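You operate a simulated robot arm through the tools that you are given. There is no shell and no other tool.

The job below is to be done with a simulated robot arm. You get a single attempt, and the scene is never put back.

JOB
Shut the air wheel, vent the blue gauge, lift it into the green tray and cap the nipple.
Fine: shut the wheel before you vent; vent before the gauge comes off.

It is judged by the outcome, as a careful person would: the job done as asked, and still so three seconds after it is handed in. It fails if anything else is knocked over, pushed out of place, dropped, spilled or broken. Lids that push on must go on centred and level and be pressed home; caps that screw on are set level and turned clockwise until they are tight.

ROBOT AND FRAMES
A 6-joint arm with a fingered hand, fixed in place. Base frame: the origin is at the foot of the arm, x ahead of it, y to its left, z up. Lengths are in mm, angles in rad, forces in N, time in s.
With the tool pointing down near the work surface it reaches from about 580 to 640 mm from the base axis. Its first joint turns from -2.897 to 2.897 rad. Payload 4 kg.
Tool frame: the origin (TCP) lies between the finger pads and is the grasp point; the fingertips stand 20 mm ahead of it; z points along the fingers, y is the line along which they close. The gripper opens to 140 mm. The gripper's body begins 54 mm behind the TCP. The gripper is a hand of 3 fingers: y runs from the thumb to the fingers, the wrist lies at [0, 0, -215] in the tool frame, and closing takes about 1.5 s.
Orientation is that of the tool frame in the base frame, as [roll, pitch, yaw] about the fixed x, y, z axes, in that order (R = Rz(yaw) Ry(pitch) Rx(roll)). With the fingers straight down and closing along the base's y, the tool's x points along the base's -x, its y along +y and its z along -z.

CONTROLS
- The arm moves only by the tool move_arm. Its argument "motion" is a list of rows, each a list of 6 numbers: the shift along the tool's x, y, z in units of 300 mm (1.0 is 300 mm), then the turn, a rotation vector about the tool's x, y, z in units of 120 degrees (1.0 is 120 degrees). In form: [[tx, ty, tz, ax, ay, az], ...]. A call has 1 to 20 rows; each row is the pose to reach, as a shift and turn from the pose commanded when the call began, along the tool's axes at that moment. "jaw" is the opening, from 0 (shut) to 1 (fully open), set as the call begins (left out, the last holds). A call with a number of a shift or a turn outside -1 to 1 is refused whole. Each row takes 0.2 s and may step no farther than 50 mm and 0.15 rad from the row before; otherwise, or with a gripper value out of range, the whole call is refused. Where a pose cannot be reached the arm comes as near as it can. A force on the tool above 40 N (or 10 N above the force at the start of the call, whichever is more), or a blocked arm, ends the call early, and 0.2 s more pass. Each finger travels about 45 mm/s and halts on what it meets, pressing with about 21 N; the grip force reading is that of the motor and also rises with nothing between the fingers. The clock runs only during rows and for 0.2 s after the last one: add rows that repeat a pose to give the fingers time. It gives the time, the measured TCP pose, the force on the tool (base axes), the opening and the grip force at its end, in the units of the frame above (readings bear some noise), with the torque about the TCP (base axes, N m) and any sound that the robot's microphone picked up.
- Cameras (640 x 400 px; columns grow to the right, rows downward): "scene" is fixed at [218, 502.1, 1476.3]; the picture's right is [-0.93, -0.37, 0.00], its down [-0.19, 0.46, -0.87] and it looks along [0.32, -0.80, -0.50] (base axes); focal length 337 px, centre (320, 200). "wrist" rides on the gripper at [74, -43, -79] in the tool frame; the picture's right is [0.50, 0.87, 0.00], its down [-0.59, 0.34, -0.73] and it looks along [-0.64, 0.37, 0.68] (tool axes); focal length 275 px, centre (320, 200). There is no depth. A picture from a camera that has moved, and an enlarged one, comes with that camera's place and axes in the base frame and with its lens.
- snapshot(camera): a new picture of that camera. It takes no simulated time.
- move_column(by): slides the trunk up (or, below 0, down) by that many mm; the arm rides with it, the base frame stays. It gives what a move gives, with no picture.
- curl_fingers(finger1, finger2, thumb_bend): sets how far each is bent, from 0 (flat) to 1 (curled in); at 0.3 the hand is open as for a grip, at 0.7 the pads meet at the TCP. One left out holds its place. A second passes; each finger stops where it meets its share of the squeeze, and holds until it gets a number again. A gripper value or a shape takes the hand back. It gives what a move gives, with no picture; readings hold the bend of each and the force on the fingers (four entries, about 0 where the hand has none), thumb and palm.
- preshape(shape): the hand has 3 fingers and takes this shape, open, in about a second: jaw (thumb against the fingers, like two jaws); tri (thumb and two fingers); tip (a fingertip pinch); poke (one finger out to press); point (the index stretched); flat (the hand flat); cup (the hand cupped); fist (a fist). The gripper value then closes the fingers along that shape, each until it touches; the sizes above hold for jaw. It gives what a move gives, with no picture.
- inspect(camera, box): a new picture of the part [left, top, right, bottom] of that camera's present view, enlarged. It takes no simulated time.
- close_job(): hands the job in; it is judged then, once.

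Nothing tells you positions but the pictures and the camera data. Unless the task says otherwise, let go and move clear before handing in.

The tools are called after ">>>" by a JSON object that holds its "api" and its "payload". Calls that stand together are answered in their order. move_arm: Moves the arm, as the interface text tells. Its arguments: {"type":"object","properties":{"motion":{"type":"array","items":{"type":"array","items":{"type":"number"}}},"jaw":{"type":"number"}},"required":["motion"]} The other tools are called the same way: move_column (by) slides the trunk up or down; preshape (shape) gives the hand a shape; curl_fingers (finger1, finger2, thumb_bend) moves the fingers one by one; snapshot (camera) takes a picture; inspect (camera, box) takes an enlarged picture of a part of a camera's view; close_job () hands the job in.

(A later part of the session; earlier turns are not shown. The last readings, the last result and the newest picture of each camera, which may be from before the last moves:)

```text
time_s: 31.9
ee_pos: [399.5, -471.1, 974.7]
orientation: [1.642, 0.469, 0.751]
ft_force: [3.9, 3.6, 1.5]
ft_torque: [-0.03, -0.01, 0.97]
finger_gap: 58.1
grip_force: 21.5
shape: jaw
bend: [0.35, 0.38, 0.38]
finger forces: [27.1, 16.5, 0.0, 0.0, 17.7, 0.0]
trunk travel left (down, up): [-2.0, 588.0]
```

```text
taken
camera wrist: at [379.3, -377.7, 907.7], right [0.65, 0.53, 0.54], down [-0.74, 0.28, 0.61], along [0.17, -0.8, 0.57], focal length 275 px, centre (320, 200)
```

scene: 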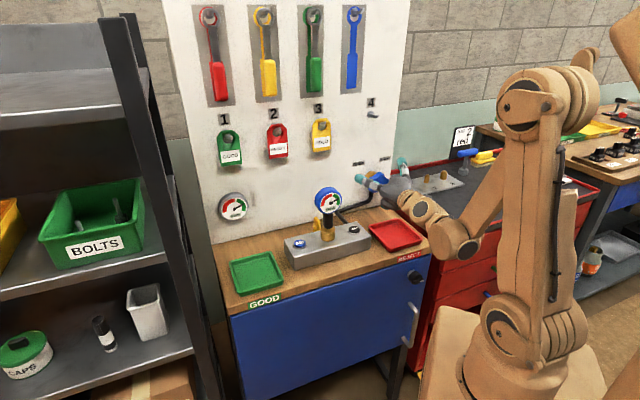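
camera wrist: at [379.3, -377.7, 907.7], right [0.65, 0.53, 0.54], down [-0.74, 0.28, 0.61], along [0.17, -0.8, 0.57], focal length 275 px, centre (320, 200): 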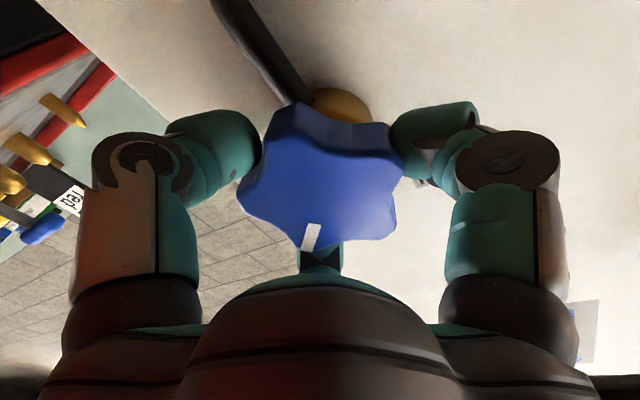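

No stop yet; the torque about the wheel's own axis is near zero. Turning another 15°, then 15°.

>>> {"api": "move_arm", "payload": {"motion": [[0, 0, 0, 0, 0, 0.042], [0, 0, 0, 0, 0, 0.083], [0, 0, 0, 0, 0, 0.125]]}}

>>> {"api": "inspect", "payload": {"camera": "scene", "box": [340, 140, 452, 210]}}

>>> {"api": "snapshot", "payload": {"camera": "wrist"}}

```text
time_s: 32.7
ee_pos: [400.0, -470.2, 973.2]
orientation: [1.637, 0.208, 0.732]
ft_force: [1.6, 6.4, -10.0]
ft_torque: [-0.09, 0.08, 0.99]
finger_gap: 58.1
grip_force: 20.6
shape: jaw
bend: [0.35, 0.38, 0.38]
finger forces: [29.0, 17.0, 0.1, 0.0, 21.4, 0.0]
trunk travel left (down, up): [-2.0, 588.0]
```

```text
5.71 times, centred on (396, 175) of scene
camera zoom: at [218.0, 502.1, 1476.3], right [-0.93, -0.37, 0.0], down [-0.19, 0.46, -0.87], along [0.32, -0.8, -0.5], focal length 1924 px, centre (-114, 343)
```

zoom: 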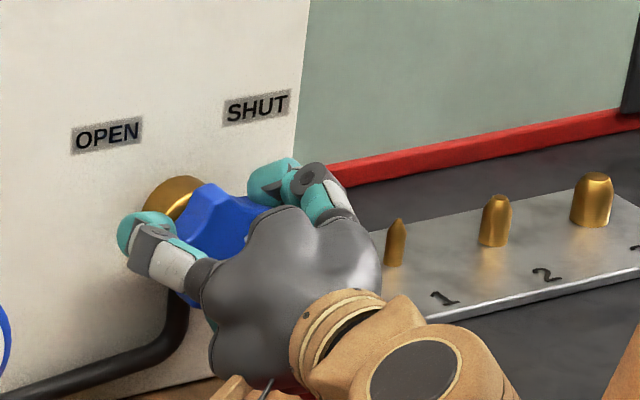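

```text
taken
camera wrist: at [392.8, -367.1, 922.3], right [0.53, 0.41, 0.74], down [-0.84, 0.2, 0.5], along [0.06, -0.89, 0.45], focal length 275 px, centre (320, 200)
```

wrist: 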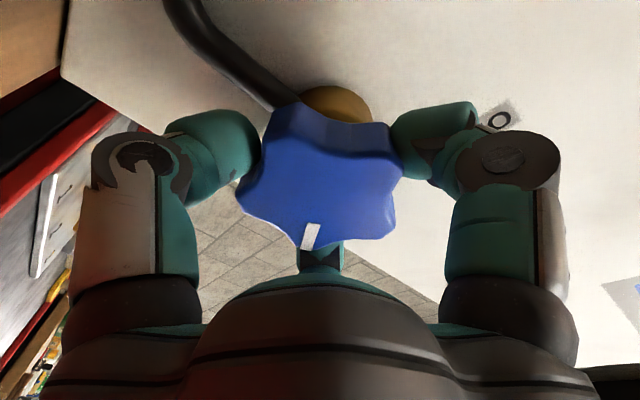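

120° done and the mark should mirror its starting angle; there's slight opposing torque about the wheel axis. I'll try a bit more to feel for the stop.

>>> {"api": "move_arm", "payload": {"motion": [[0, 0, 0, 0, 0, 0.042], [0, 0, 0, 0, 0, 0.083]]}}

>>> {"api": "snapshot", "payload": {"camera": "wrist"}}

```text
time_s: 33.3
ee_pos: [398.7, -473.2, 975.8]
orientation: [1.631, 0.035, 0.717]
ft_force: [-3.8, -0.1, -1.3]
ft_torque: [-0.82, 0.93, 0.38]
finger_gap: 58.3
grip_force: 20.8
shape: jaw
bend: [0.35, 0.39, 0.37]
finger forces: [22.3, 15.1, 0.1, 0.1, 25.2, 0.0]
trunk travel left (down, up): [-2.0, 588.0]
```

```text
taken
camera wrist: at [398.8, -363.3, 934.9], right [0.43, 0.31, 0.85], down [-0.9, 0.16, 0.4], along [-0.01, -0.94, 0.35], focal length 275 px, centre (320, 200)
```

wrist: 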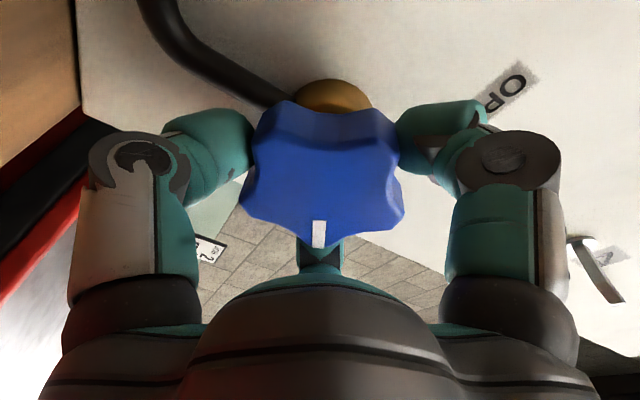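

The opposing torque jumped to 1.2 N·m and the wheel no longer follows, so it's on its stop. I'll open the fingers and look.

>>> {"api": "move_arm", "payload": {"motion": [[0, 0, 0, 0, 0, 0], [0, 0, 0, 0, 0, 0], [0, 0, 0, 0, 0, 0], [0, 0, 0, 0, 0, 0], [0, 0, 0, 0, 0, 0], [0, 0, 0, 0, 0, 0], [0, 0, 0, 0, 0, 0]], "jaw": 1.0}}

>>> {"api": "snapshot", "payload": {"camera": "wrist"}}

>>> {"api": "snapshot", "payload": {"camera": "scene"}}

```text
time_s: 34.9
ee_pos: [399.1, -471.3, 975.7]
orientation: [1.633, 0.035, 0.721]
ft_force: [0.2, -0.5, 0.6]
ft_torque: [-0.02, 0.0, 0.03]
finger_gap: 140.1
grip_force: 0.1
shape: jaw
bend: [0.3, 0.3, 0.3]
finger forces: [0.0, 0.0, 0.0, 0.1, 0.0, 0.1]
trunk travel left (down, up): [-2.0, 588.0]
```

```text
taken
camera wrist: at [399.7, -362.3, 934.4], right [0.43, 0.31, 0.85], down [-0.9, 0.16, 0.4], along [-0.01, -0.94, 0.35], focal length 275 px, centre (320, 200)
```

wrist: 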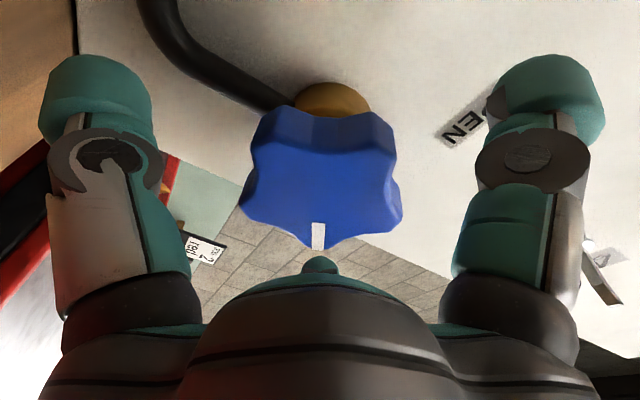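

```text
taken
```

scene: 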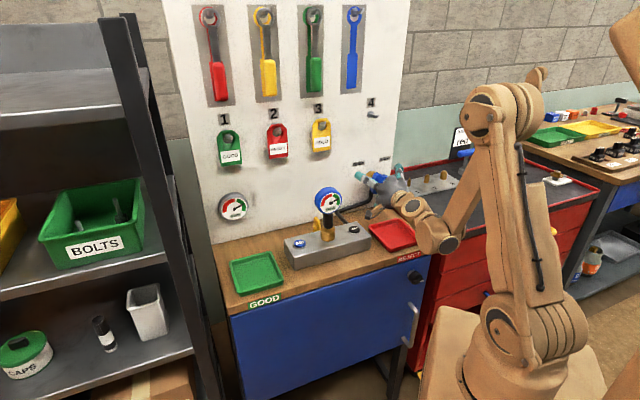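

The wheel stays at SHUT after release. Now I'll back out along the hand's axis with a slight rise.

>>> {"api": "move_arm", "payload": {"motion": [[0, 0.017, -0.05, 0, 0, 0], [0, 0.047, -0.1, 0, 0, 0], [0, 0.09, -0.15, 0, 0, 0], [0, 0.14, -0.2, 0, 0, 0], [0, 0.18, -0.24, 0, 0, 0]]}}

>>> {"api": "snapshot", "payload": {"camera": "wrist"}}

>>> {"api": "inspect", "payload": {"camera": "scene", "box": [340, 140, 452, 210]}}

```text
time_s: 36.1
ee_pos: [354.5, -418.1, 1034.3]
orientation: [1.632, 0.036, 0.721]
ft_force: [-1.3, 1.0, -1.1]
ft_torque: [0.01, 0.0, 0.01]
finger_gap: 140.1
grip_force: 0.0
shape: jaw
bend: [0.3, 0.3, 0.3]
finger forces: [0.1, 0.0, 0.0, 0.1, 0.0, 0.0]
trunk travel left (down, up): [-2.0, 588.0]
```

```text
taken
camera wrist: at [355.0, -308.9, 992.7], right [0.43, 0.31, 0.85], down [-0.9, 0.16, 0.41], along [-0.01, -0.94, 0.35], focal length 275 px, centre (320, 200)
```

wrist: 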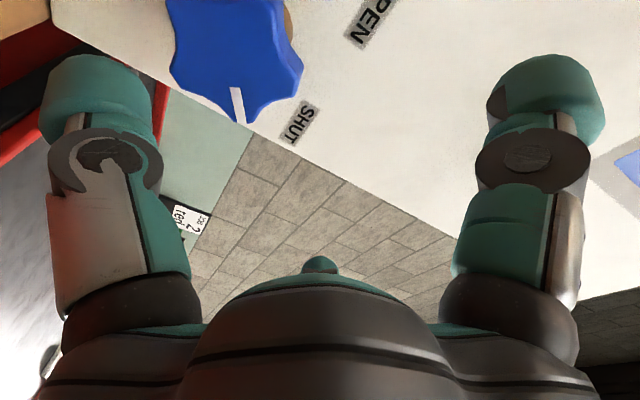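

```text
5.71 times, centred on (396, 175) of scene
camera zoom: at [218.0, 502.1, 1476.3], right [-0.93, -0.37, 0.0], down [-0.19, 0.46, -0.87], along [0.32, -0.8, -0.5], focal length 1924 px, centre (-114, 343)
```

zoom: 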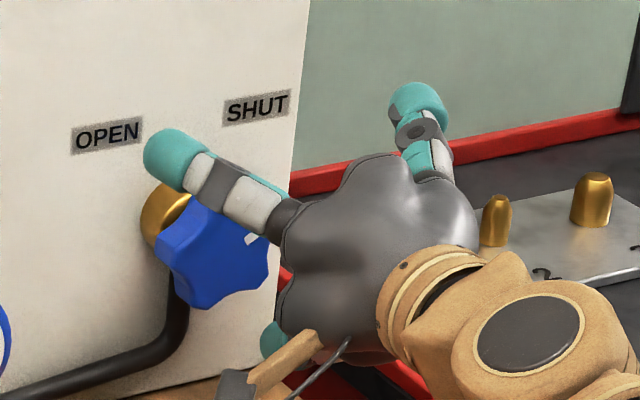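

The mark now points at SHUT. Next I'll raise the trunk back up and bring the hand to point down, away from the wall, to prepare for pressing VENT.

>>> {"api": "move_column", "payload": {"by": 150}}

>>> {"api": "move_arm", "payload": {"motion": [[0.0218, 0.0016, -0.0141, 0.06, 0, 0], [0.0436, 0.0031, -0.0282, 0.12, 0, 0], [0.0654, 0.0047, -0.0423, 0.18, 0, 0], [0.0872, 0.0062, -0.0563, 0.24, 0, 0], [0.109, 0.0078, -0.0704, 0.3, 0, 0], [0.1309, 0.0094, -0.0845, 0.36, 0, 0], [0.1527, 0.0109, -0.0986, 0.42, 0, 0], [0.1745, 0.0125, -0.1127, 0.48, 0, 0], [0.1963, 0.014, -0.1268, 0.54, 0, 0], [0.2181, 0.0156, -0.1408, 0.6, 0, 0], [0.2399, 0.0171, -0.1549, 0.66, 0, 0], [0.2617, 0.0187, -0.169, 0.72, 0, 0]]}}

>>> {"api": "snapshot", "payload": {"camera": "scene"}}

>>> {"api": "snapshot", "payload": {"camera": "wrist"}}

```text
time_s: 37.9
ee_pos: [355.1, -418.0, 1183.0]
orientation: [1.634, 0.034, 0.721]
ft_force: [0.2, 0.1, -0.1]
ft_torque: [0.0, -0.03, 0.02]
finger_gap: 140.1
grip_force: 0.0
shape: jaw
bend: [0.3, 0.3, 0.3]
finger forces: [0.0, 0.0, 0.1, 0.0, 0.0, 0.1]
trunk travel left (down, up): [-152.0, 438.0]
```

```text
time_s: 40.5
ee_pos: [381.5, -329.0, 1189.1]
orientation: [-3.141, 0.035, 0.72]
ft_force: [1.0, 0.0, 0.4]
ft_torque: [0.01, 0.02, 0.0]
finger_gap: 140.1
grip_force: 0.0
shape: jaw
bend: [0.3, 0.3, 0.3]
finger forces: [0.0, 0.0, 0.1, 0.0, 0.0, 0.0]
trunk travel left (down, up): [-152.0, 438.0]
```

```text
taken
```

scene: 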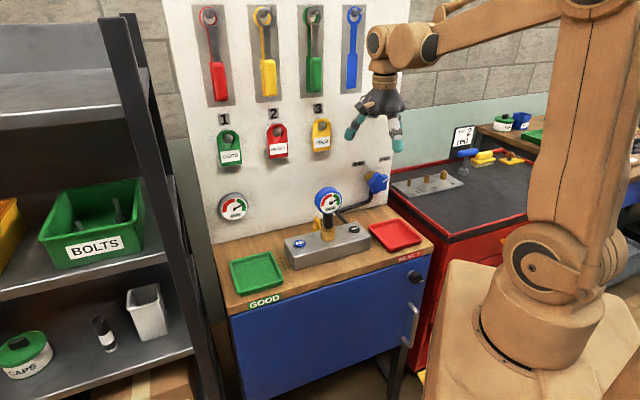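

```text
taken
camera wrist: at [410.4, -246.5, 1265.3], right [0.95, -0.32, -0.02], down [-0.2, -0.63, 0.75], along [-0.25, -0.71, -0.66], focal length 275 px, centre (320, 200)
```

wrist: 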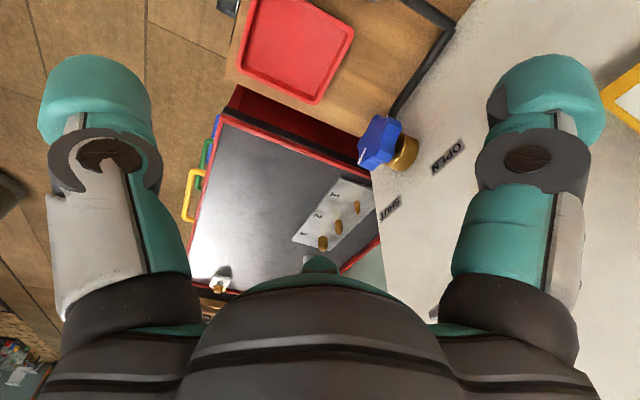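

I'm pointing down, clear of everything, with the wheel at SHUT. I'll form the poke hand and look at where the pressing finger ends up.

>>> {"api": "preshape", "payload": {"shape": "poke"}}

>>> {"api": "snapshot", "payload": {"camera": "wrist"}}

>>> {"api": "inspect", "payload": {"camera": "scene", "box": [310, 10, 470, 170]}}

>>> {"api": "inspect", "payload": {"camera": "scene", "box": [300, 160, 396, 220]}}

```text
time_s: 41.4
ee_pos: [380.8, -329.4, 1189.3]
orientation: [3.14, 0.035, 0.72]
ft_force: [-1.0, 1.1, -0.2]
ft_torque: [-0.02, -0.04, -0.01]
finger_gap: 0.1
grip_force: 0.1
shape: poke
bend: [0.28, 0.28, 0.72]
finger forces: [0.0, 0.1, 0.0, 0.0, 0.1, 0.1]
trunk travel left (down, up): [-152.0, 438.0]
```

```text
taken
camera wrist: at [409.8, -246.2, 1265.3], right [0.95, -0.32, -0.02], down [-0.2, -0.62, 0.76], along [-0.25, -0.71, -0.66], focal length 275 px, centre (320, 200)
```

wrist: 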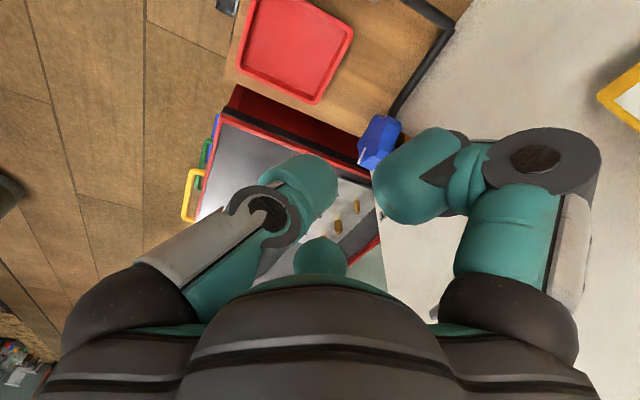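

```text
2.50 times, centred on (390, 90) of scene
camera zoom: at [218.0, 502.1, 1476.3], right [-0.93, -0.37, 0.0], down [-0.19, 0.46, -0.87], along [0.32, -0.8, -0.5], focal length 842 px, centre (145, 475)
```

zoom: 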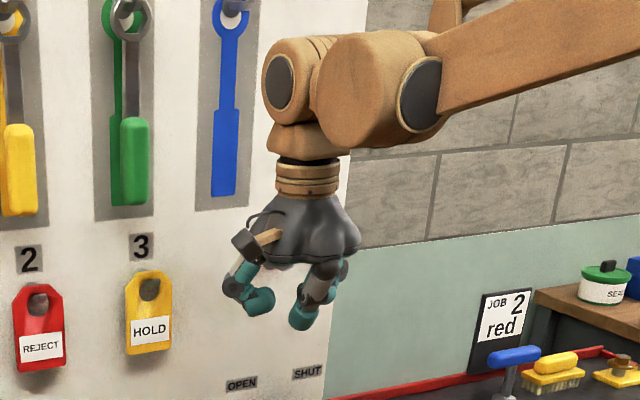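

```text
6.67 times, centred on (348, 190) of scene
camera zoom: at [218.0, 502.1, 1476.3], right [-0.93, -0.37, 0.0], down [-0.19, 0.46, -0.87], along [0.32, -0.8, -0.5], focal length 2245 px, centre (133, 267)
```

zoom: 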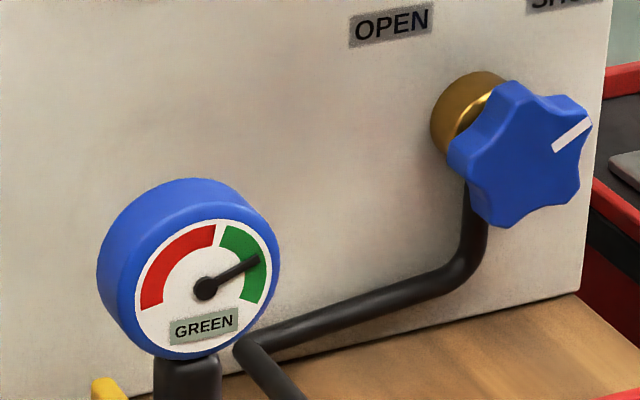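

The wheel's mark clearly sits at SHUT and the gauge still reads in the green. The poke shape looks half-formed, so I'll give it a moment and look again.

>>> {"api": "move_arm", "payload": {"motion": [[0, 0, 0, 0, 0, 0], [0, 0, 0, 0, 0, 0], [0, 0, 0, 0, 0, 0]]}}

>>> {"api": "inspect", "payload": {"camera": "scene", "box": [350, 50, 430, 100]}}

>>> {"api": "snapshot", "payload": {"camera": "wrist"}}

```text
time_s: 42.2
ee_pos: [380.0, -329.5, 1189.1]
orientation: [-3.14, 0.036, 0.72]
ft_force: [-1.5, 0.9, -0.4]
ft_torque: [-0.01, 0.03, 0.03]
finger_gap: 0.0
grip_force: 0.0
shape: poke
bend: [0.28, 0.28, 0.72]
finger forces: [0.0, 0.1, 0.1, 0.0, 0.0, 0.0]
trunk travel left (down, up): [-152.0, 438.0]
```

```text
8.00 times, centred on (390, 75) of scene
camera zoom: at [218.0, 502.1, 1476.3], right [-0.93, -0.37, 0.0], down [-0.19, 0.46, -0.87], along [0.32, -0.8, -0.5], focal length 2694 px, centre (-240, 1200)
```

zoom: 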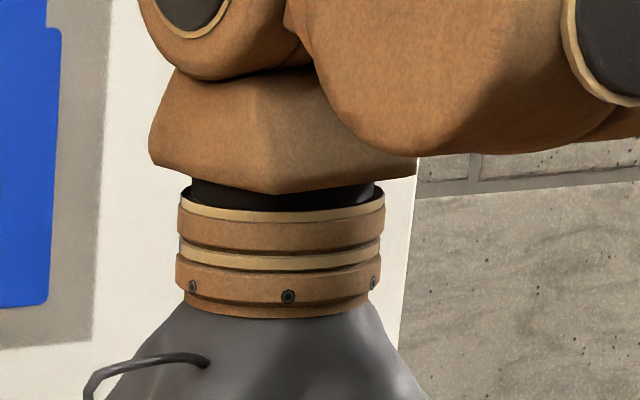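

```text
taken
camera wrist: at [409.9, -246.2, 1265.3], right [0.95, -0.32, -0.02], down [-0.2, -0.62, 0.76], along [-0.25, -0.71, -0.66], focal length 275 px, centre (320, 200)
```

wrist: 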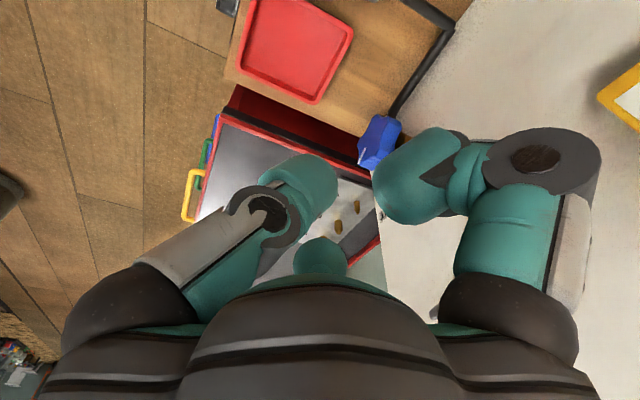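

Poke keeps the fingers fairly curled. I'll try the pointing shape instead, with the index stretched.

>>> {"api": "preshape", "payload": {"shape": "point"}}

>>> {"api": "snapshot", "payload": {"camera": "wrist"}}

>>> {"api": "inspect", "payload": {"camera": "scene", "box": [340, 80, 440, 160]}}

```text
time_s: 43.1
ee_pos: [381.5, -328.6, 1189.7]
orientation: [3.141, 0.035, 0.72]
ft_force: [-0.3, -1.1, -0.9]
ft_torque: [-0.01, -0.01, -0.01]
finger_gap: 0.1
grip_force: 0.0
shape: point
bend: [0.82, 1.0, 0.56]
finger forces: [0.1, 0.0, 0.0, 0.0, 0.1, 0.0]
trunk travel left (down, up): [-152.0, 438.0]
```

```text
taken
camera wrist: at [409.9, -246.2, 1265.3], right [0.95, -0.32, -0.02], down [-0.2, -0.62, 0.76], along [-0.25, -0.71, -0.66], focal length 275 px, centre (320, 200)
```

wrist: 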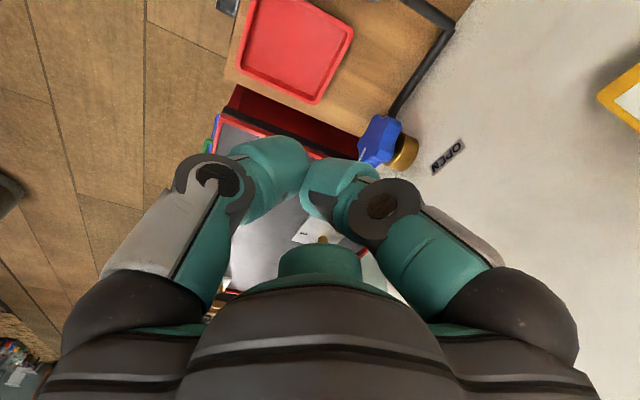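

```text
5.00 times, centred on (390, 120) of scene
camera zoom: at [218.0, 502.1, 1476.3], right [-0.93, -0.37, 0.0], down [-0.19, 0.46, -0.87], along [0.32, -0.8, -0.5], focal length 1684 px, centre (-30, 600)
```

zoom: 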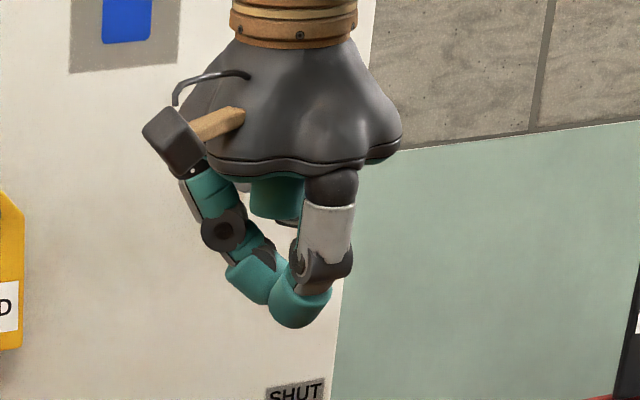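

I'll wait a moment to see whether the pointing shape finishes forming.

>>> {"api": "move_arm", "payload": {"motion": [[0, 0, 0, 0, 0, 0], [0, 0, 0, 0, 0, 0], [0, 0, 0, 0, 0, 0], [0, 0, 0, 0, 0, 0]]}}

>>> {"api": "snapshot", "payload": {"camera": "wrist"}}

```text
time_s: 44.1
ee_pos: [380.6, -330.2, 1189.4]
orientation: [3.141, 0.034, 0.72]
ft_force: [0.2, -0.5, 0.9]
ft_torque: [-0.02, -0.03, 0.01]
finger_gap: 0.0
grip_force: 0.2
shape: point
bend: [0.82, 1.0, 0.56]
finger forces: [0.0, 0.0, 0.1, 0.1, 0.0, 0.0]
trunk travel left (down, up): [-152.0, 438.0]
```

```text
taken
camera wrist: at [409.9, -246.2, 1265.3], right [0.95, -0.32, -0.02], down [-0.2, -0.62, 0.76], along [-0.25, -0.71, -0.66], focal length 275 px, centre (320, 200)
```

wrist: 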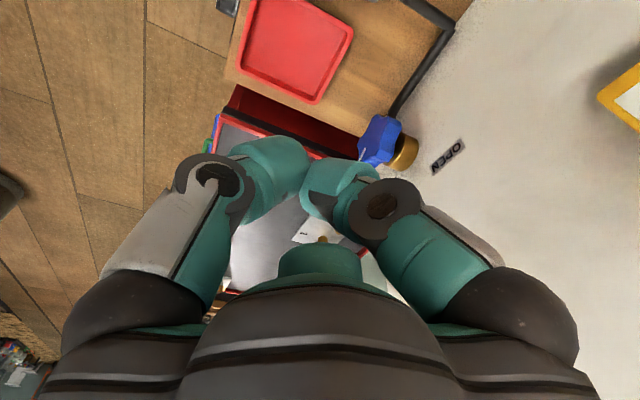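

In this shape thumb and index meet. I'd rather use a single clean fingertip, so I'll curl finger 2 and the thumb fully and leave only finger 1 extended.

>>> {"api": "curl_fingers", "payload": {"finger1": 0.3, "finger2": 1.0, "thumb_bend": 1.0}}

>>> {"api": "snapshot", "payload": {"camera": "wrist"}}

>>> {"api": "inspect", "payload": {"camera": "scene", "box": [340, 80, 440, 160]}}

>>> {"api": "curl_fingers", "payload": {"finger1": 0.6}}

>>> {"api": "snapshot", "payload": {"camera": "wrist"}}

>>> {"api": "inspect", "payload": {"camera": "scene", "box": [340, 80, 440, 160]}}

```text
time_s: 45.1
ee_pos: [381.0, -329.3, 1190.1]
orientation: [3.141, 0.034, 0.72]
ft_force: [-0.3, 0.3, 0.3]
ft_torque: [0.01, 0.02, 0.03]
finger_gap: 63.3
grip_force: 0.1
shape: fingers
bend: [0.3, 1.0, 0.94]
finger forces: [0.0, 0.0, 0.1, 0.0, 0.0, 0.0]
trunk travel left (down, up): [-152.0, 438.0]
```

```text
taken
camera wrist: at [409.9, -246.2, 1265.3], right [0.95, -0.32, -0.02], down [-0.2, -0.62, 0.76], along [-0.25, -0.71, -0.66], focal length 275 px, centre (320, 200)
```

wrist: 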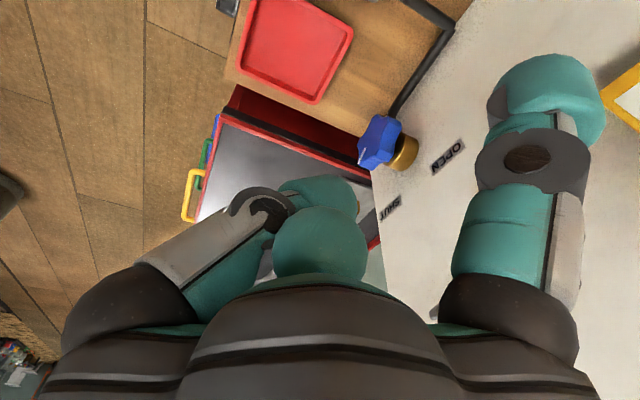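

```text
5.00 times, centred on (390, 120) of scene
camera zoom: at [218.0, 502.1, 1476.3], right [-0.93, -0.37, 0.0], down [-0.19, 0.46, -0.87], along [0.32, -0.8, -0.5], focal length 1684 px, centre (-30, 600)
```

zoom: 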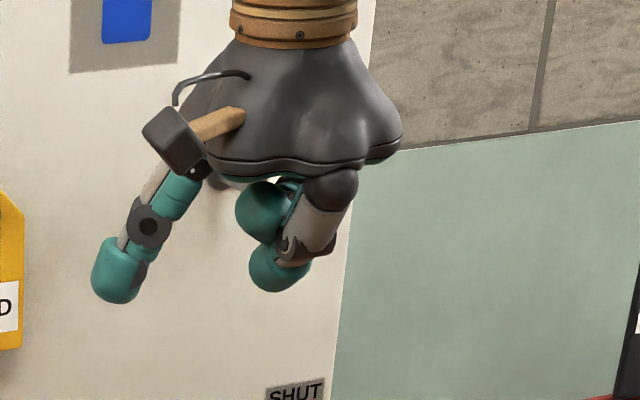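

```text
time_s: 46.1
ee_pos: [380.2, -329.7, 1190.2]
orientation: [3.141, 0.036, 0.721]
ft_force: [-0.1, 0.4, 0.2]
ft_torque: [0.01, 0.04, 0.01]
finger_gap: 16.7
grip_force: 0.0
shape: fingers
bend: [0.6, 1.0, 0.94]
finger forces: [0.1, 0.0, 0.0, 0.0, 0.0, 0.0]
trunk travel left (down, up): [-152.0, 438.0]
```

```text
taken
camera wrist: at [409.9, -246.2, 1265.3], right [0.95, -0.32, -0.02], down [-0.2, -0.62, 0.76], along [-0.25, -0.71, -0.66], focal length 275 px, centre (320, 200)
```

wrist: 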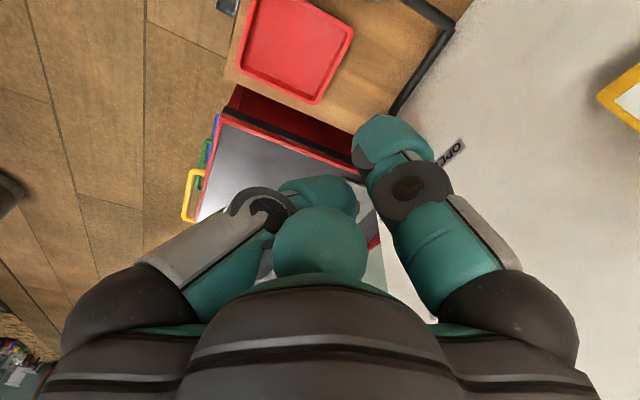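

```text
5.00 times, centred on (390, 120) of scene
camera zoom: at [218.0, 502.1, 1476.3], right [-0.93, -0.37, 0.0], down [-0.19, 0.46, -0.87], along [0.32, -0.8, -0.5], focal length 1684 px, centre (-30, 600)
```

zoom: 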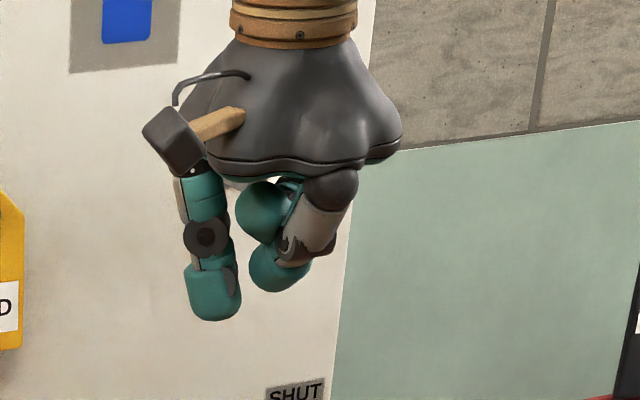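

Finger 1 at bend 0.6 points straight down with the rest tucked away, a good poker. I'll turn and lean the hand so its body stays clear of the gauge, hover above VENT (427, -294, 901), then lower with the trunk.

>>> {"api": "move_arm", "payload": {"motion": [[0.0155, 0.0095, 0.0381, 0.0057, 0.0152, -0.0569], [0.0309, 0.0189, 0.0762, 0.0114, 0.0303, -0.1138], [0.0464, 0.0284, 0.1144, 0.0172, 0.0455, -0.1708], [0.0618, 0.0378, 0.1525, 0.0229, 0.0606, -0.2277], [0.0773, 0.0473, 0.1906, 0.0286, 0.0758, -0.2846], [0.0927, 0.0567, 0.2287, 0.0343, 0.0909, -0.3415]]}}

>>> {"api": "move_column", "payload": {"by": -140}}

>>> {"api": "snapshot", "payload": {"camera": "wrist"}}

>>> {"api": "snapshot", "payload": {"camera": "scene"}}

```text
time_s: 47.5
ee_pos: [411.6, -325.6, 1119.3]
orientation: [-3.118, -0.171, 1.436]
ft_force: [-1.1, -0.8, -0.5]
ft_torque: [0.02, 0.0, 0.01]
finger_gap: 16.4
grip_force: 0.1
shape: fingers
bend: [0.6, 1.0, 0.94]
finger forces: [0.0, 0.0, 0.1, 0.0, 0.1, 0.1]
trunk travel left (down, up): [-152.0, 438.0]
```

```text
time_s: 49.1
ee_pos: [411.7, -324.4, 980.0]
orientation: [-3.118, -0.172, 1.434]
ft_force: [-0.2, 0.2, -0.1]
ft_torque: [0.0, -0.01, 0.0]
finger_gap: 16.3
grip_force: 0.1
shape: fingers
bend: [0.6, 1.0, 0.94]
finger forces: [0.0, 0.0, 0.0, 0.1, 0.1, 0.1]
trunk travel left (down, up): [-12.0, 578.0]
```

```text
taken
camera wrist: at [378.6, -261.4, 1070.9], right [0.93, 0.37, 0.07], down [0.26, -0.75, 0.62], along [0.28, -0.55, -0.79], focal length 275 px, centre (320, 200)
```

wrist: 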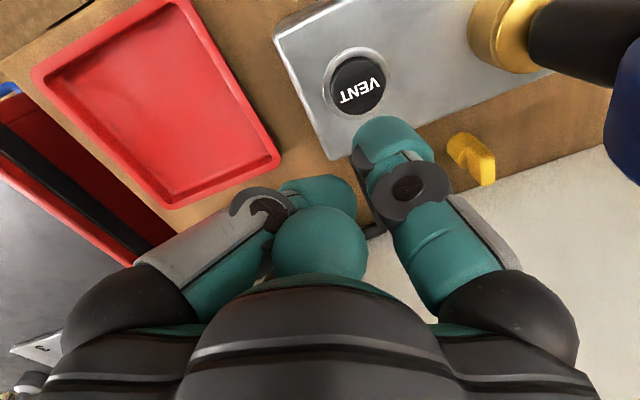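

```text
taken
```

scene: 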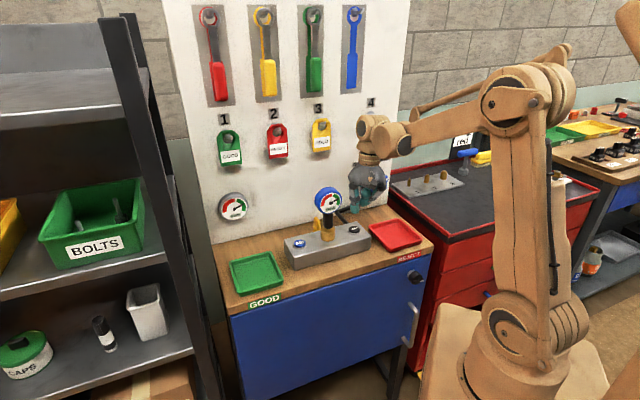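

The finger hovers near VENT with the hand body clear of the gauge. I'll check the finger's line on the button from the scene camera.

>>> {"api": "inspect", "payload": {"camera": "scene", "box": [310, 170, 406, 250]}}

>>> {"api": "inspect", "payload": {"camera": "wrist", "box": [300, 30, 460, 230]}}

```text
5.00 times, centred on (358, 210) of scene
camera zoom: at [218.0, 502.1, 1476.3], right [-0.93, -0.37, 0.0], down [-0.19, 0.46, -0.87], along [0.32, -0.8, -0.5], focal length 1684 px, centre (130, 150)
```

zoom: 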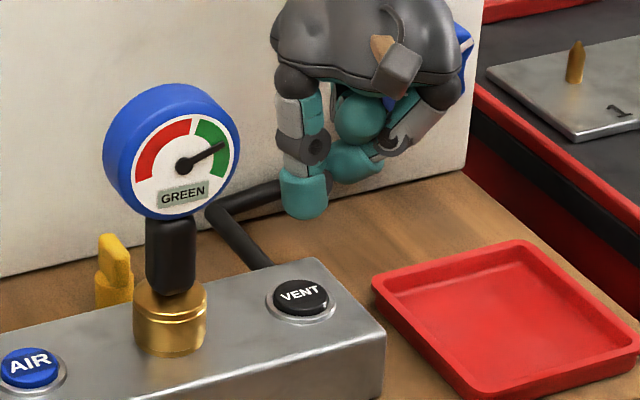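

```text
2.00 times, centred on (380, 130) of wrist
camera zoom: at [378.6, -261.4, 1070.9], right [0.93, 0.37, 0.07], down [0.26, -0.75, 0.62], along [0.28, -0.55, -0.79], focal length 551 px, centre (200, 340)
```

zoom: 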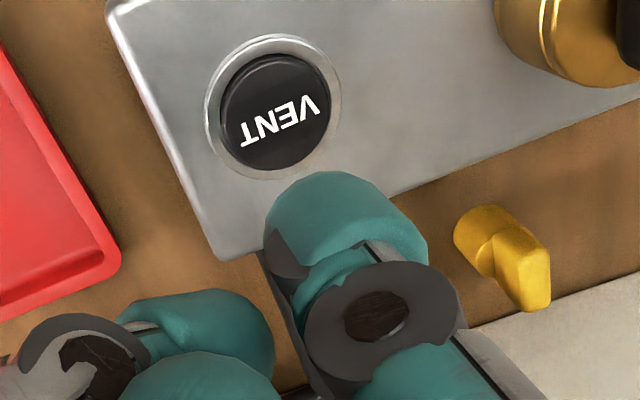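

The fingertip is straight above VENT by both cameras. I'll lower to just above the button.

>>> {"api": "move_arm", "payload": {"motion": [[-0.0086, 0.0012, 0.0493, 0, 0, 0], [-0.0171, 0.0023, 0.0985, 0, 0, 0], [-0.0257, 0.0035, 0.1478, 0, 0, 0]]}}

>>> {"api": "inspect", "payload": {"camera": "scene", "box": [310, 170, 406, 250]}}

>>> {"api": "snapshot", "payload": {"camera": "wrist"}}

```text
time_s: 50.0
ee_pos: [411.9, -325.8, 934.8]
orientation: [-3.116, -0.172, 1.435]
ft_force: [0.8, -0.2, 0.0]
ft_torque: [0.01, 0.0, -0.01]
finger_gap: 16.6
grip_force: 0.1
shape: fingers
bend: [0.6, 1.0, 0.94]
finger forces: [0.0, 0.1, 0.0, 0.0, 0.0, 0.0]
trunk travel left (down, up): [-12.0, 578.0]
```

```text
5.00 times, centred on (358, 210) of scene
camera zoom: at [218.0, 502.1, 1476.3], right [-0.93, -0.37, 0.0], down [-0.19, 0.46, -0.87], along [0.32, -0.8, -0.5], focal length 1684 px, centre (130, 150)
```

zoom: 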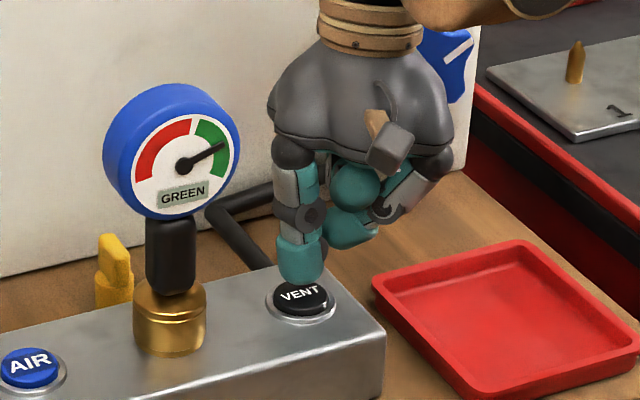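

```text
taken
camera wrist: at [378.7, -261.8, 1025.5], right [0.93, 0.37, 0.07], down [0.26, -0.75, 0.61], along [0.28, -0.55, -0.79], focal length 275 px, centre (320, 200)
```

wrist: 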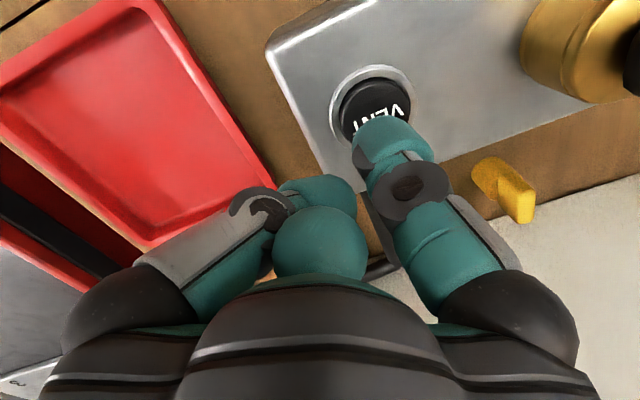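

The tip is just above the button, a few mm behind its centre. I'll nudge to centre and press down gradually.

>>> {"api": "move_arm", "payload": {"motion": [[0.0097, -0.0097, 0.0154, 0, 0, 0], [0.0073, -0.0094, 0.0286, 0, 0, 0], [0.0062, -0.0092, 0.0353, 0, 0, 0]]}}

>>> {"api": "inspect", "payload": {"camera": "scene", "box": [310, 170, 406, 250]}}

```text
time_s: 50.8
ee_pos: [408.1, -321.8, 926.0]
orientation: [-3.12, -0.171, 1.435]
ft_force: [2.3, -1.2, 9.6]
ft_torque: [0.27, -0.26, -0.06]
finger_gap: 16.4
grip_force: 4.8
shape: fingers
bend: [0.6, 1.0, 0.94]
finger forces: [8.9, 0.0, 0.0, 0.0, 0.0, 0.0]
trunk travel left (down, up): [-12.0, 578.0]
heard: click
```

```text
5.00 times, centred on (358, 210) of scene
camera zoom: at [218.0, 502.1, 1476.3], right [-0.93, -0.37, 0.0], down [-0.19, 0.46, -0.87], along [0.32, -0.8, -0.5], focal length 1684 px, centre (130, 150)
```

zoom: 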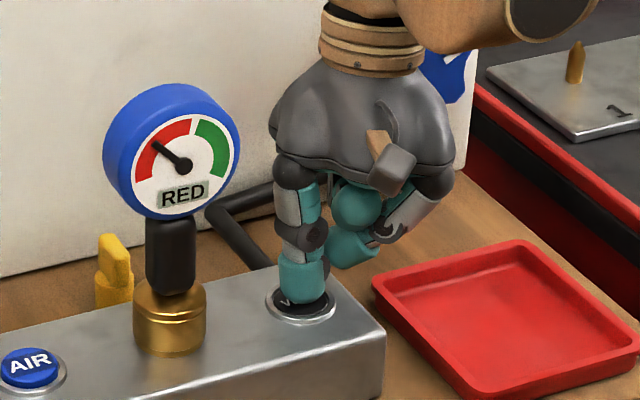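

A click, and the needle dropped into RED. I'll hold the button a little longer to vent fully and check the needle.

>>> {"api": "move_arm", "payload": {"motion": [[0, 0, 0, 0, 0, 0], [0, 0, 0, 0, 0, 0], [0, 0, 0, 0, 0, 0], [0, 0, 0, 0, 0, 0], [0, 0, 0, 0, 0, 0]]}}

>>> {"api": "inspect", "payload": {"camera": "scene", "box": [310, 170, 374, 220]}}

```text
time_s: 52.0
ee_pos: [408.7, -320.0, 924.9]
orientation: [-3.117, -0.17, 1.434]
ft_force: [2.6, -1.0, 6.7]
ft_torque: [0.19, -0.26, -0.06]
finger_gap: 16.5
grip_force: 3.9
shape: fingers
bend: [0.6, 1.0, 0.94]
finger forces: [7.3, 0.0, 0.0, 0.1, 0.1, 0.1]
trunk travel left (down, up): [-12.0, 578.0]
```

```text
8.00 times, centred on (342, 195) of scene
camera zoom: at [218.0, 502.1, 1476.3], right [-0.93, -0.37, 0.0], down [-0.19, 0.46, -0.87], along [0.32, -0.8, -0.5], focal length 2694 px, centre (144, 240)
```

zoom: 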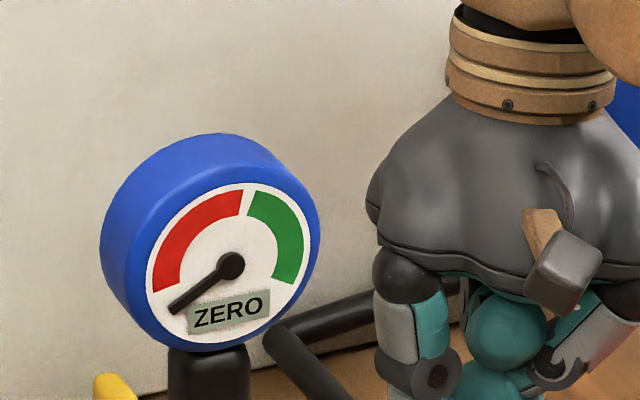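

The gauge reads ZERO, so it's vented. I'll lift the finger straight off the button and then study the gauge's coupling.

>>> {"api": "move_arm", "payload": {"motion": [[0.0286, -0.0039, -0.1642, 0, 0, 0], [0.0571, -0.0077, -0.3283, 0, 0, 0], [0.0857, -0.0116, -0.4925, 0, 0, 0]]}}

>>> {"api": "inspect", "payload": {"camera": "scene", "box": [290, 180, 370, 250]}}

>>> {"api": "snapshot", "payload": {"camera": "wrist"}}

```text
time_s: 52.8
ee_pos: [410.5, -320.9, 1077.6]
orientation: [-3.117, -0.171, 1.435]
ft_force: [-0.7, -0.4, 0.6]
ft_torque: [0.0, 0.01, -0.02]
finger_gap: 16.4
grip_force: 0.1
shape: fingers
bend: [0.6, 1.0, 0.94]
finger forces: [0.0, 0.1, 0.0, 0.0, 0.0, 0.0]
trunk travel left (down, up): [-12.0, 578.0]
```

```text
5.71 times, centred on (330, 215) of scene
camera zoom: at [218.0, 502.1, 1476.3], right [-0.93, -0.37, 0.0], down [-0.19, 0.46, -0.87], along [0.32, -0.8, -0.5], focal length 1924 px, centre (263, 114)
```

zoom: 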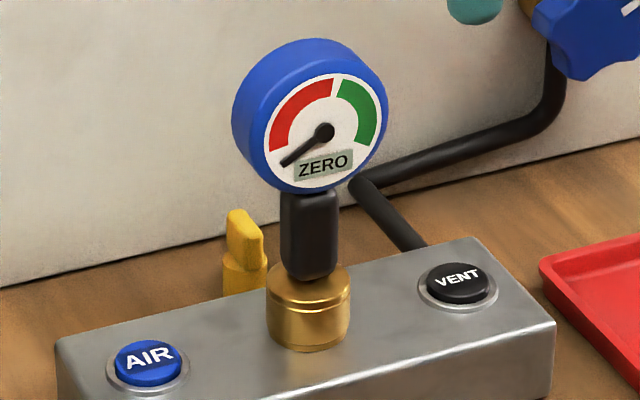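

```text
taken
camera wrist: at [376.9, -257.4, 1167.9], right [0.93, 0.37, 0.07], down [0.26, -0.75, 0.62], along [0.28, -0.55, -0.79], focal length 275 px, centre (320, 200)
```

wrist: 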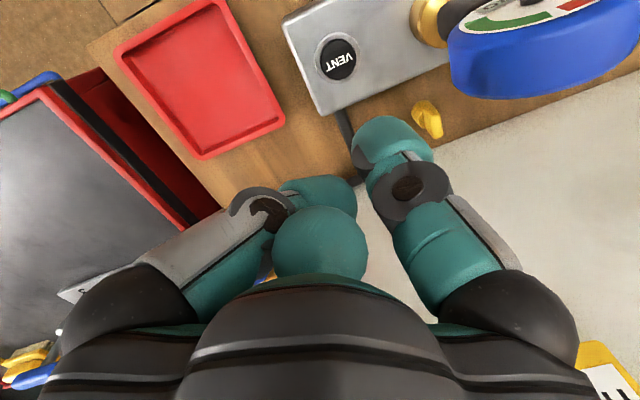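

Dial centre is near (485, -236, 1019), top at about 1055, standing on a brass sleeve on the block. I'll rise, square the hand to the panel and re-open it before going over the gauge.

>>> {"api": "move_arm", "payload": {"motion": [[0.0072, -0.001, -0.0414, -0.0077, -0.015, 0.0645], [0.0144, -0.002, -0.0827, -0.0154, -0.0301, 0.129], [0.0216, -0.003, -0.1241, -0.0231, -0.0451, 0.1934], [0.0288, -0.004, -0.1654, -0.0308, -0.0602, 0.2579], [0.036, -0.005, -0.2068, -0.0385, -0.0752, 0.3224]]}}

>>> {"api": "preshape", "payload": {"shape": "jaw"}}

>>> {"api": "snapshot", "payload": {"camera": "wrist"}}

```text
time_s: 54.0
ee_pos: [409.2, -320.7, 1138.3]
orientation: [-3.14, 0.001, 0.758]
ft_force: [-0.2, -0.5, -0.5]
ft_torque: [-0.01, 0.0, -0.04]
finger_gap: 16.5
grip_force: 0.0
shape: fingers
bend: [0.6, 1.0, 0.94]
finger forces: [0.1, 0.0, 0.0, 0.0, 0.1, 0.1]
trunk travel left (down, up): [-12.0, 578.0]
```

```text
time_s: 54.9
ee_pos: [408.1, -320.4, 1137.8]
orientation: [-3.141, 0.001, 0.759]
ft_force: [0.1, -0.9, -0.9]
ft_torque: [0.02, -0.01, -0.01]
finger_gap: 140.1
grip_force: 0.0
shape: jaw
bend: [0.3, 0.3, 0.3]
finger forces: [0.0, 0.1, 0.0, 0.1, 0.1, 0.0]
trunk travel left (down, up): [-12.0, 578.0]
```

```text
taken
camera wrist: at [432.3, -239.3, 1217.0], right [0.96, -0.28, 0.0], down [-0.19, -0.65, 0.73], along [-0.21, -0.7, -0.68], focal length 275 px, centre (320, 200)
```

wrist: 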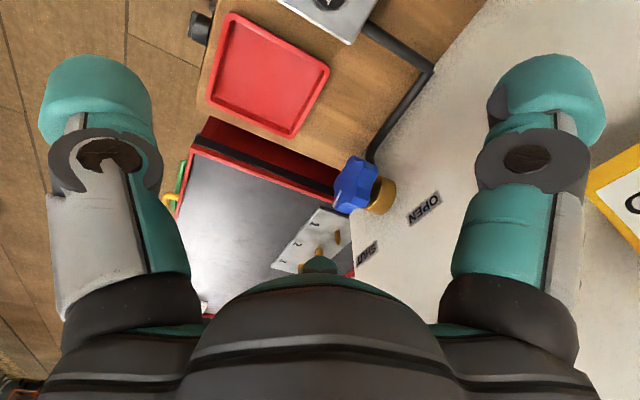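

Now I'll slide over to directly above the gauge.

>>> {"api": "move_arm", "payload": {"motion": [[0.125, -0.012, 0, 0, 0, 0], [0.25, -0.023, 0, 0, 0, 0], [0.374, -0.035, 0, 0, 0, 0]]}}

>>> {"api": "snapshot", "payload": {"camera": "wrist"}}

>>> {"api": "snapshot", "payload": {"camera": "scene"}}

```text
time_s: 55.6
ee_pos: [486.0, -238.9, 1138.0]
orientation: [3.14, 0.001, 0.759]
ft_force: [-0.4, -0.1, 0.7]
ft_torque: [-0.01, -0.02, 0.05]
finger_gap: 140.2
grip_force: 0.1
shape: jaw
bend: [0.3, 0.3, 0.3]
finger forces: [0.1, 0.1, 0.0, 0.0, 0.0, 0.1]
trunk travel left (down, up): [-12.0, 578.0]
```

```text
taken
camera wrist: at [509.5, -156.1, 1217.1], right [0.96, -0.28, 0.0], down [-0.19, -0.65, 0.73], along [-0.21, -0.7, -0.68], focal length 275 px, centre (320, 200)
```

wrist: 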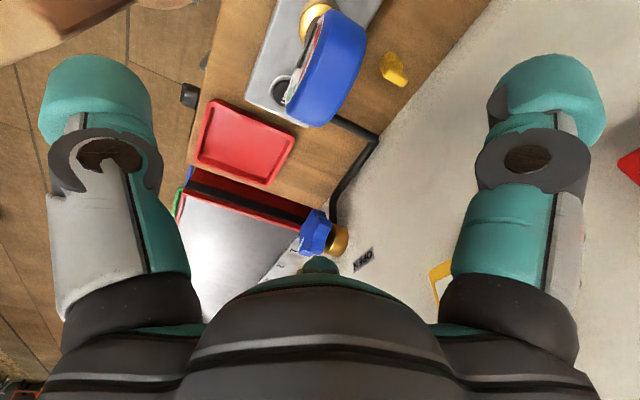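

```text
taken
```

scene: 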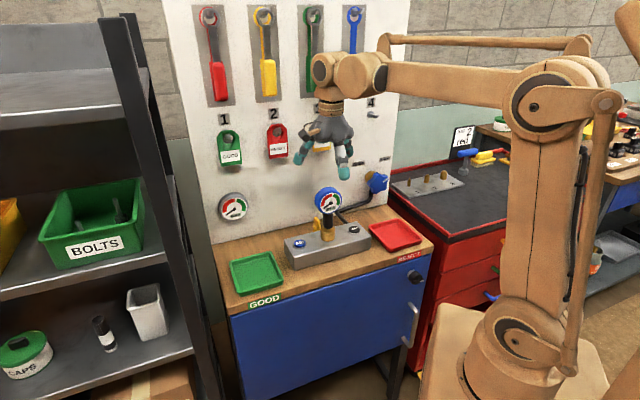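

I'll zoom in to check the dial's orientation and centring under the hand.

>>> {"api": "inspect", "payload": {"camera": "wrist", "box": [240, 0, 420, 140]}}

```text
2.86 times, centred on (330, 70) of wrist
camera zoom: at [509.5, -156.1, 1217.1], right [0.96, -0.28, 0.0], down [-0.19, -0.65, 0.73], along [-0.21, -0.7, -0.68], focal length 786 px, centre (291, 571)
```

zoom: 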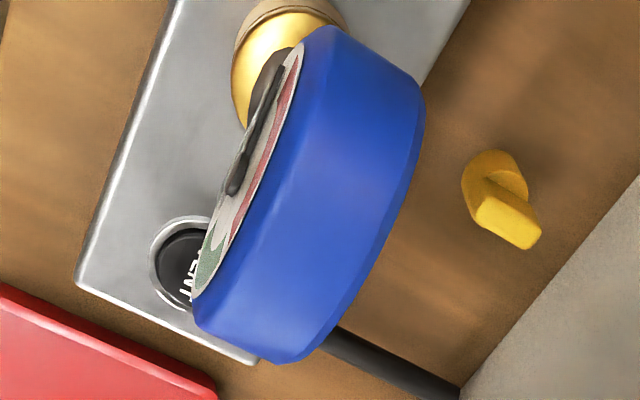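

The dial is centred within 2 mm at (487, -237), turned about 4° from my hand. I'll align and lower so the open fingers straddle the dial.

>>> {"api": "move_arm", "payload": {"motion": [[0.003, -0.001, 0.105, 0, 0, -0.02], [0.005, -0.002, 0.21, 0, 0, -0.0375], [0.007, -0.003, 0.315, 0, 0, -0.0375], [0.007, -0.003, 0.41, 0, 0, -0.0375]]}}

>>> {"api": "snapshot", "payload": {"camera": "wrist"}}

>>> {"api": "inspect", "payload": {"camera": "scene", "box": [280, 150, 400, 250]}}

```text
time_s: 56.6
ee_pos: [483.1, -236.6, 1013.8]
orientation: [-3.141, 0.0, 0.838]
ft_force: [0.5, 0.1, -0.1]
ft_torque: [-0.02, 0.02, -0.01]
finger_gap: 140.0
grip_force: 0.1
shape: jaw
bend: [0.3, 0.3, 0.3]
finger forces: [0.1, 0.0, 0.1, 0.0, 0.1, 0.0]
trunk travel left (down, up): [-12.0, 578.0]
```

```text
taken
camera wrist: at [501.1, -152.5, 1093.0], right [0.98, -0.21, 0.0], down [-0.14, -0.66, 0.73], along [-0.15, -0.72, -0.68], focal length 275 px, centre (320, 200)
```

wrist: 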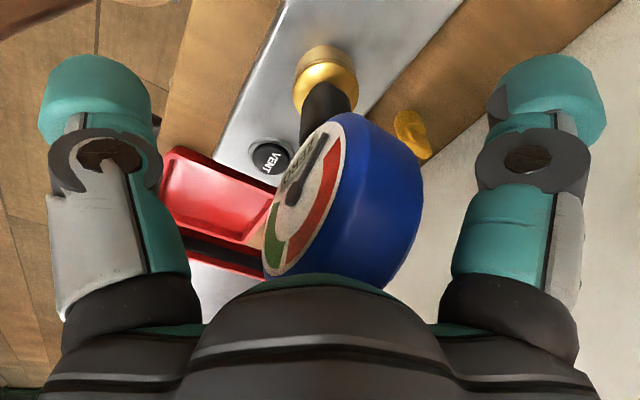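

```text
4.00 times, centred on (340, 200) of scene
camera zoom: at [218.0, 502.1, 1476.3], right [-0.93, -0.37, 0.0], down [-0.19, 0.46, -0.87], along [0.32, -0.8, -0.5], focal length 1347 px, centre (240, 200)
```

zoom: 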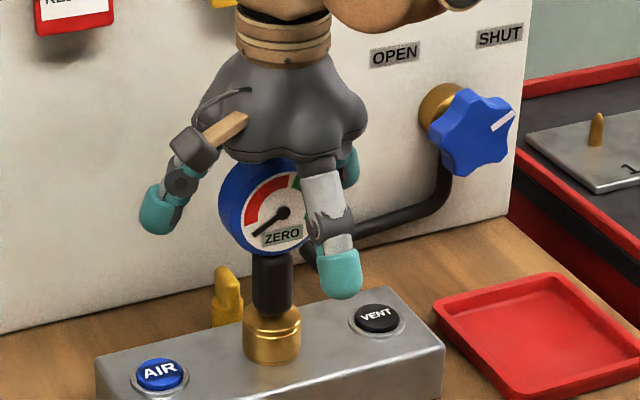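

The dial sits about 5 mm further towards the fingers than the hand's centre. I'll correct that and close gently, checking the forces.

>>> {"api": "move_arm", "payload": {"motion": [[0.0123, 0.0157, 0, 0, 0, 0], [0.0123, 0.0157, 0, 0, 0, 0]]}}

>>> {"api": "move_arm", "payload": {"motion": [[0, 0, 0, 0, 0, 0], [0, 0, 0, 0, 0, 0], [0, 0, 0, 0, 0, 0], [0, 0, 0, 0, 0, 0], [0, 0, 0, 0, 0, 0], [0, 0, 0, 0, 0, 0], [0, 0, 0, 0, 0, 0], [0, 0, 0, 0, 0, 0], [0, 0, 0, 0, 0, 0]], "jaw": 0.0}}

>>> {"api": "snapshot", "payload": {"camera": "wrist"}}

>>> {"api": "inspect", "payload": {"camera": "scene", "box": [280, 150, 400, 250]}}

```text
time_s: 57.2
ee_pos: [490.1, -235.9, 1014.2]
orientation: [3.141, 0.001, 0.838]
ft_force: [-0.9, 0.0, 0.0]
ft_torque: [-0.01, -0.02, 0.04]
finger_gap: 140.0
grip_force: 0.0
shape: jaw
bend: [0.3, 0.3, 0.3]
finger forces: [0.0, 0.0, 0.0, 0.0, 0.1, 0.1]
trunk travel left (down, up): [-12.0, 578.0]
```

```text
time_s: 59.2
ee_pos: [490.3, -236.0, 1015.0]
orientation: [-3.141, 0.001, 0.838]
ft_force: [-1.8, 0.8, 0.1]
ft_torque: [0.1, 0.1, -0.03]
finger_gap: 37.6
grip_force: 21.1
shape: jaw
bend: [0.43, 0.48, 0.45]
finger forces: [11.6, 14.4, 0.1, 0.0, 24.9, 0.1]
trunk travel left (down, up): [-12.0, 578.0]
```

```text
taken
camera wrist: at [507.7, -152.3, 1093.4], right [0.98, -0.21, 0.0], down [-0.14, -0.66, 0.73], along [-0.15, -0.72, -0.68], focal length 275 px, centre (320, 200)
```

wrist: 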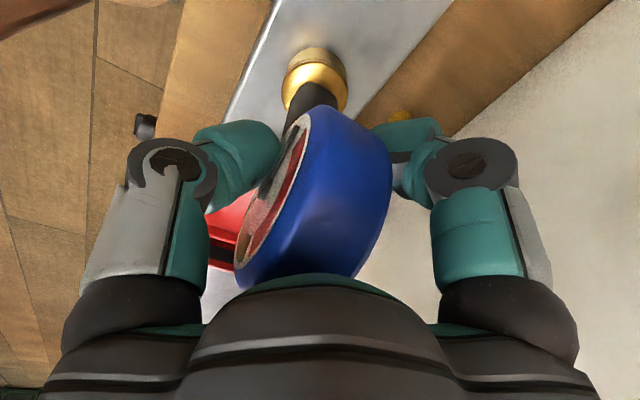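

```text
4.00 times, centred on (340, 200) of scene
camera zoom: at [218.0, 502.1, 1476.3], right [-0.93, -0.37, 0.0], down [-0.19, 0.46, -0.87], along [0.32, -0.8, -0.5], focal length 1347 px, centre (240, 200)
```

zoom: 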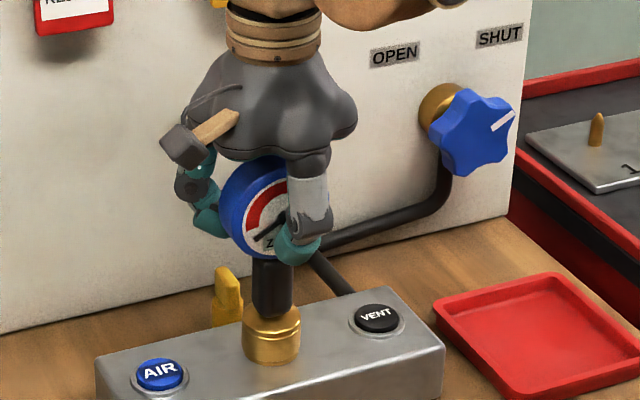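

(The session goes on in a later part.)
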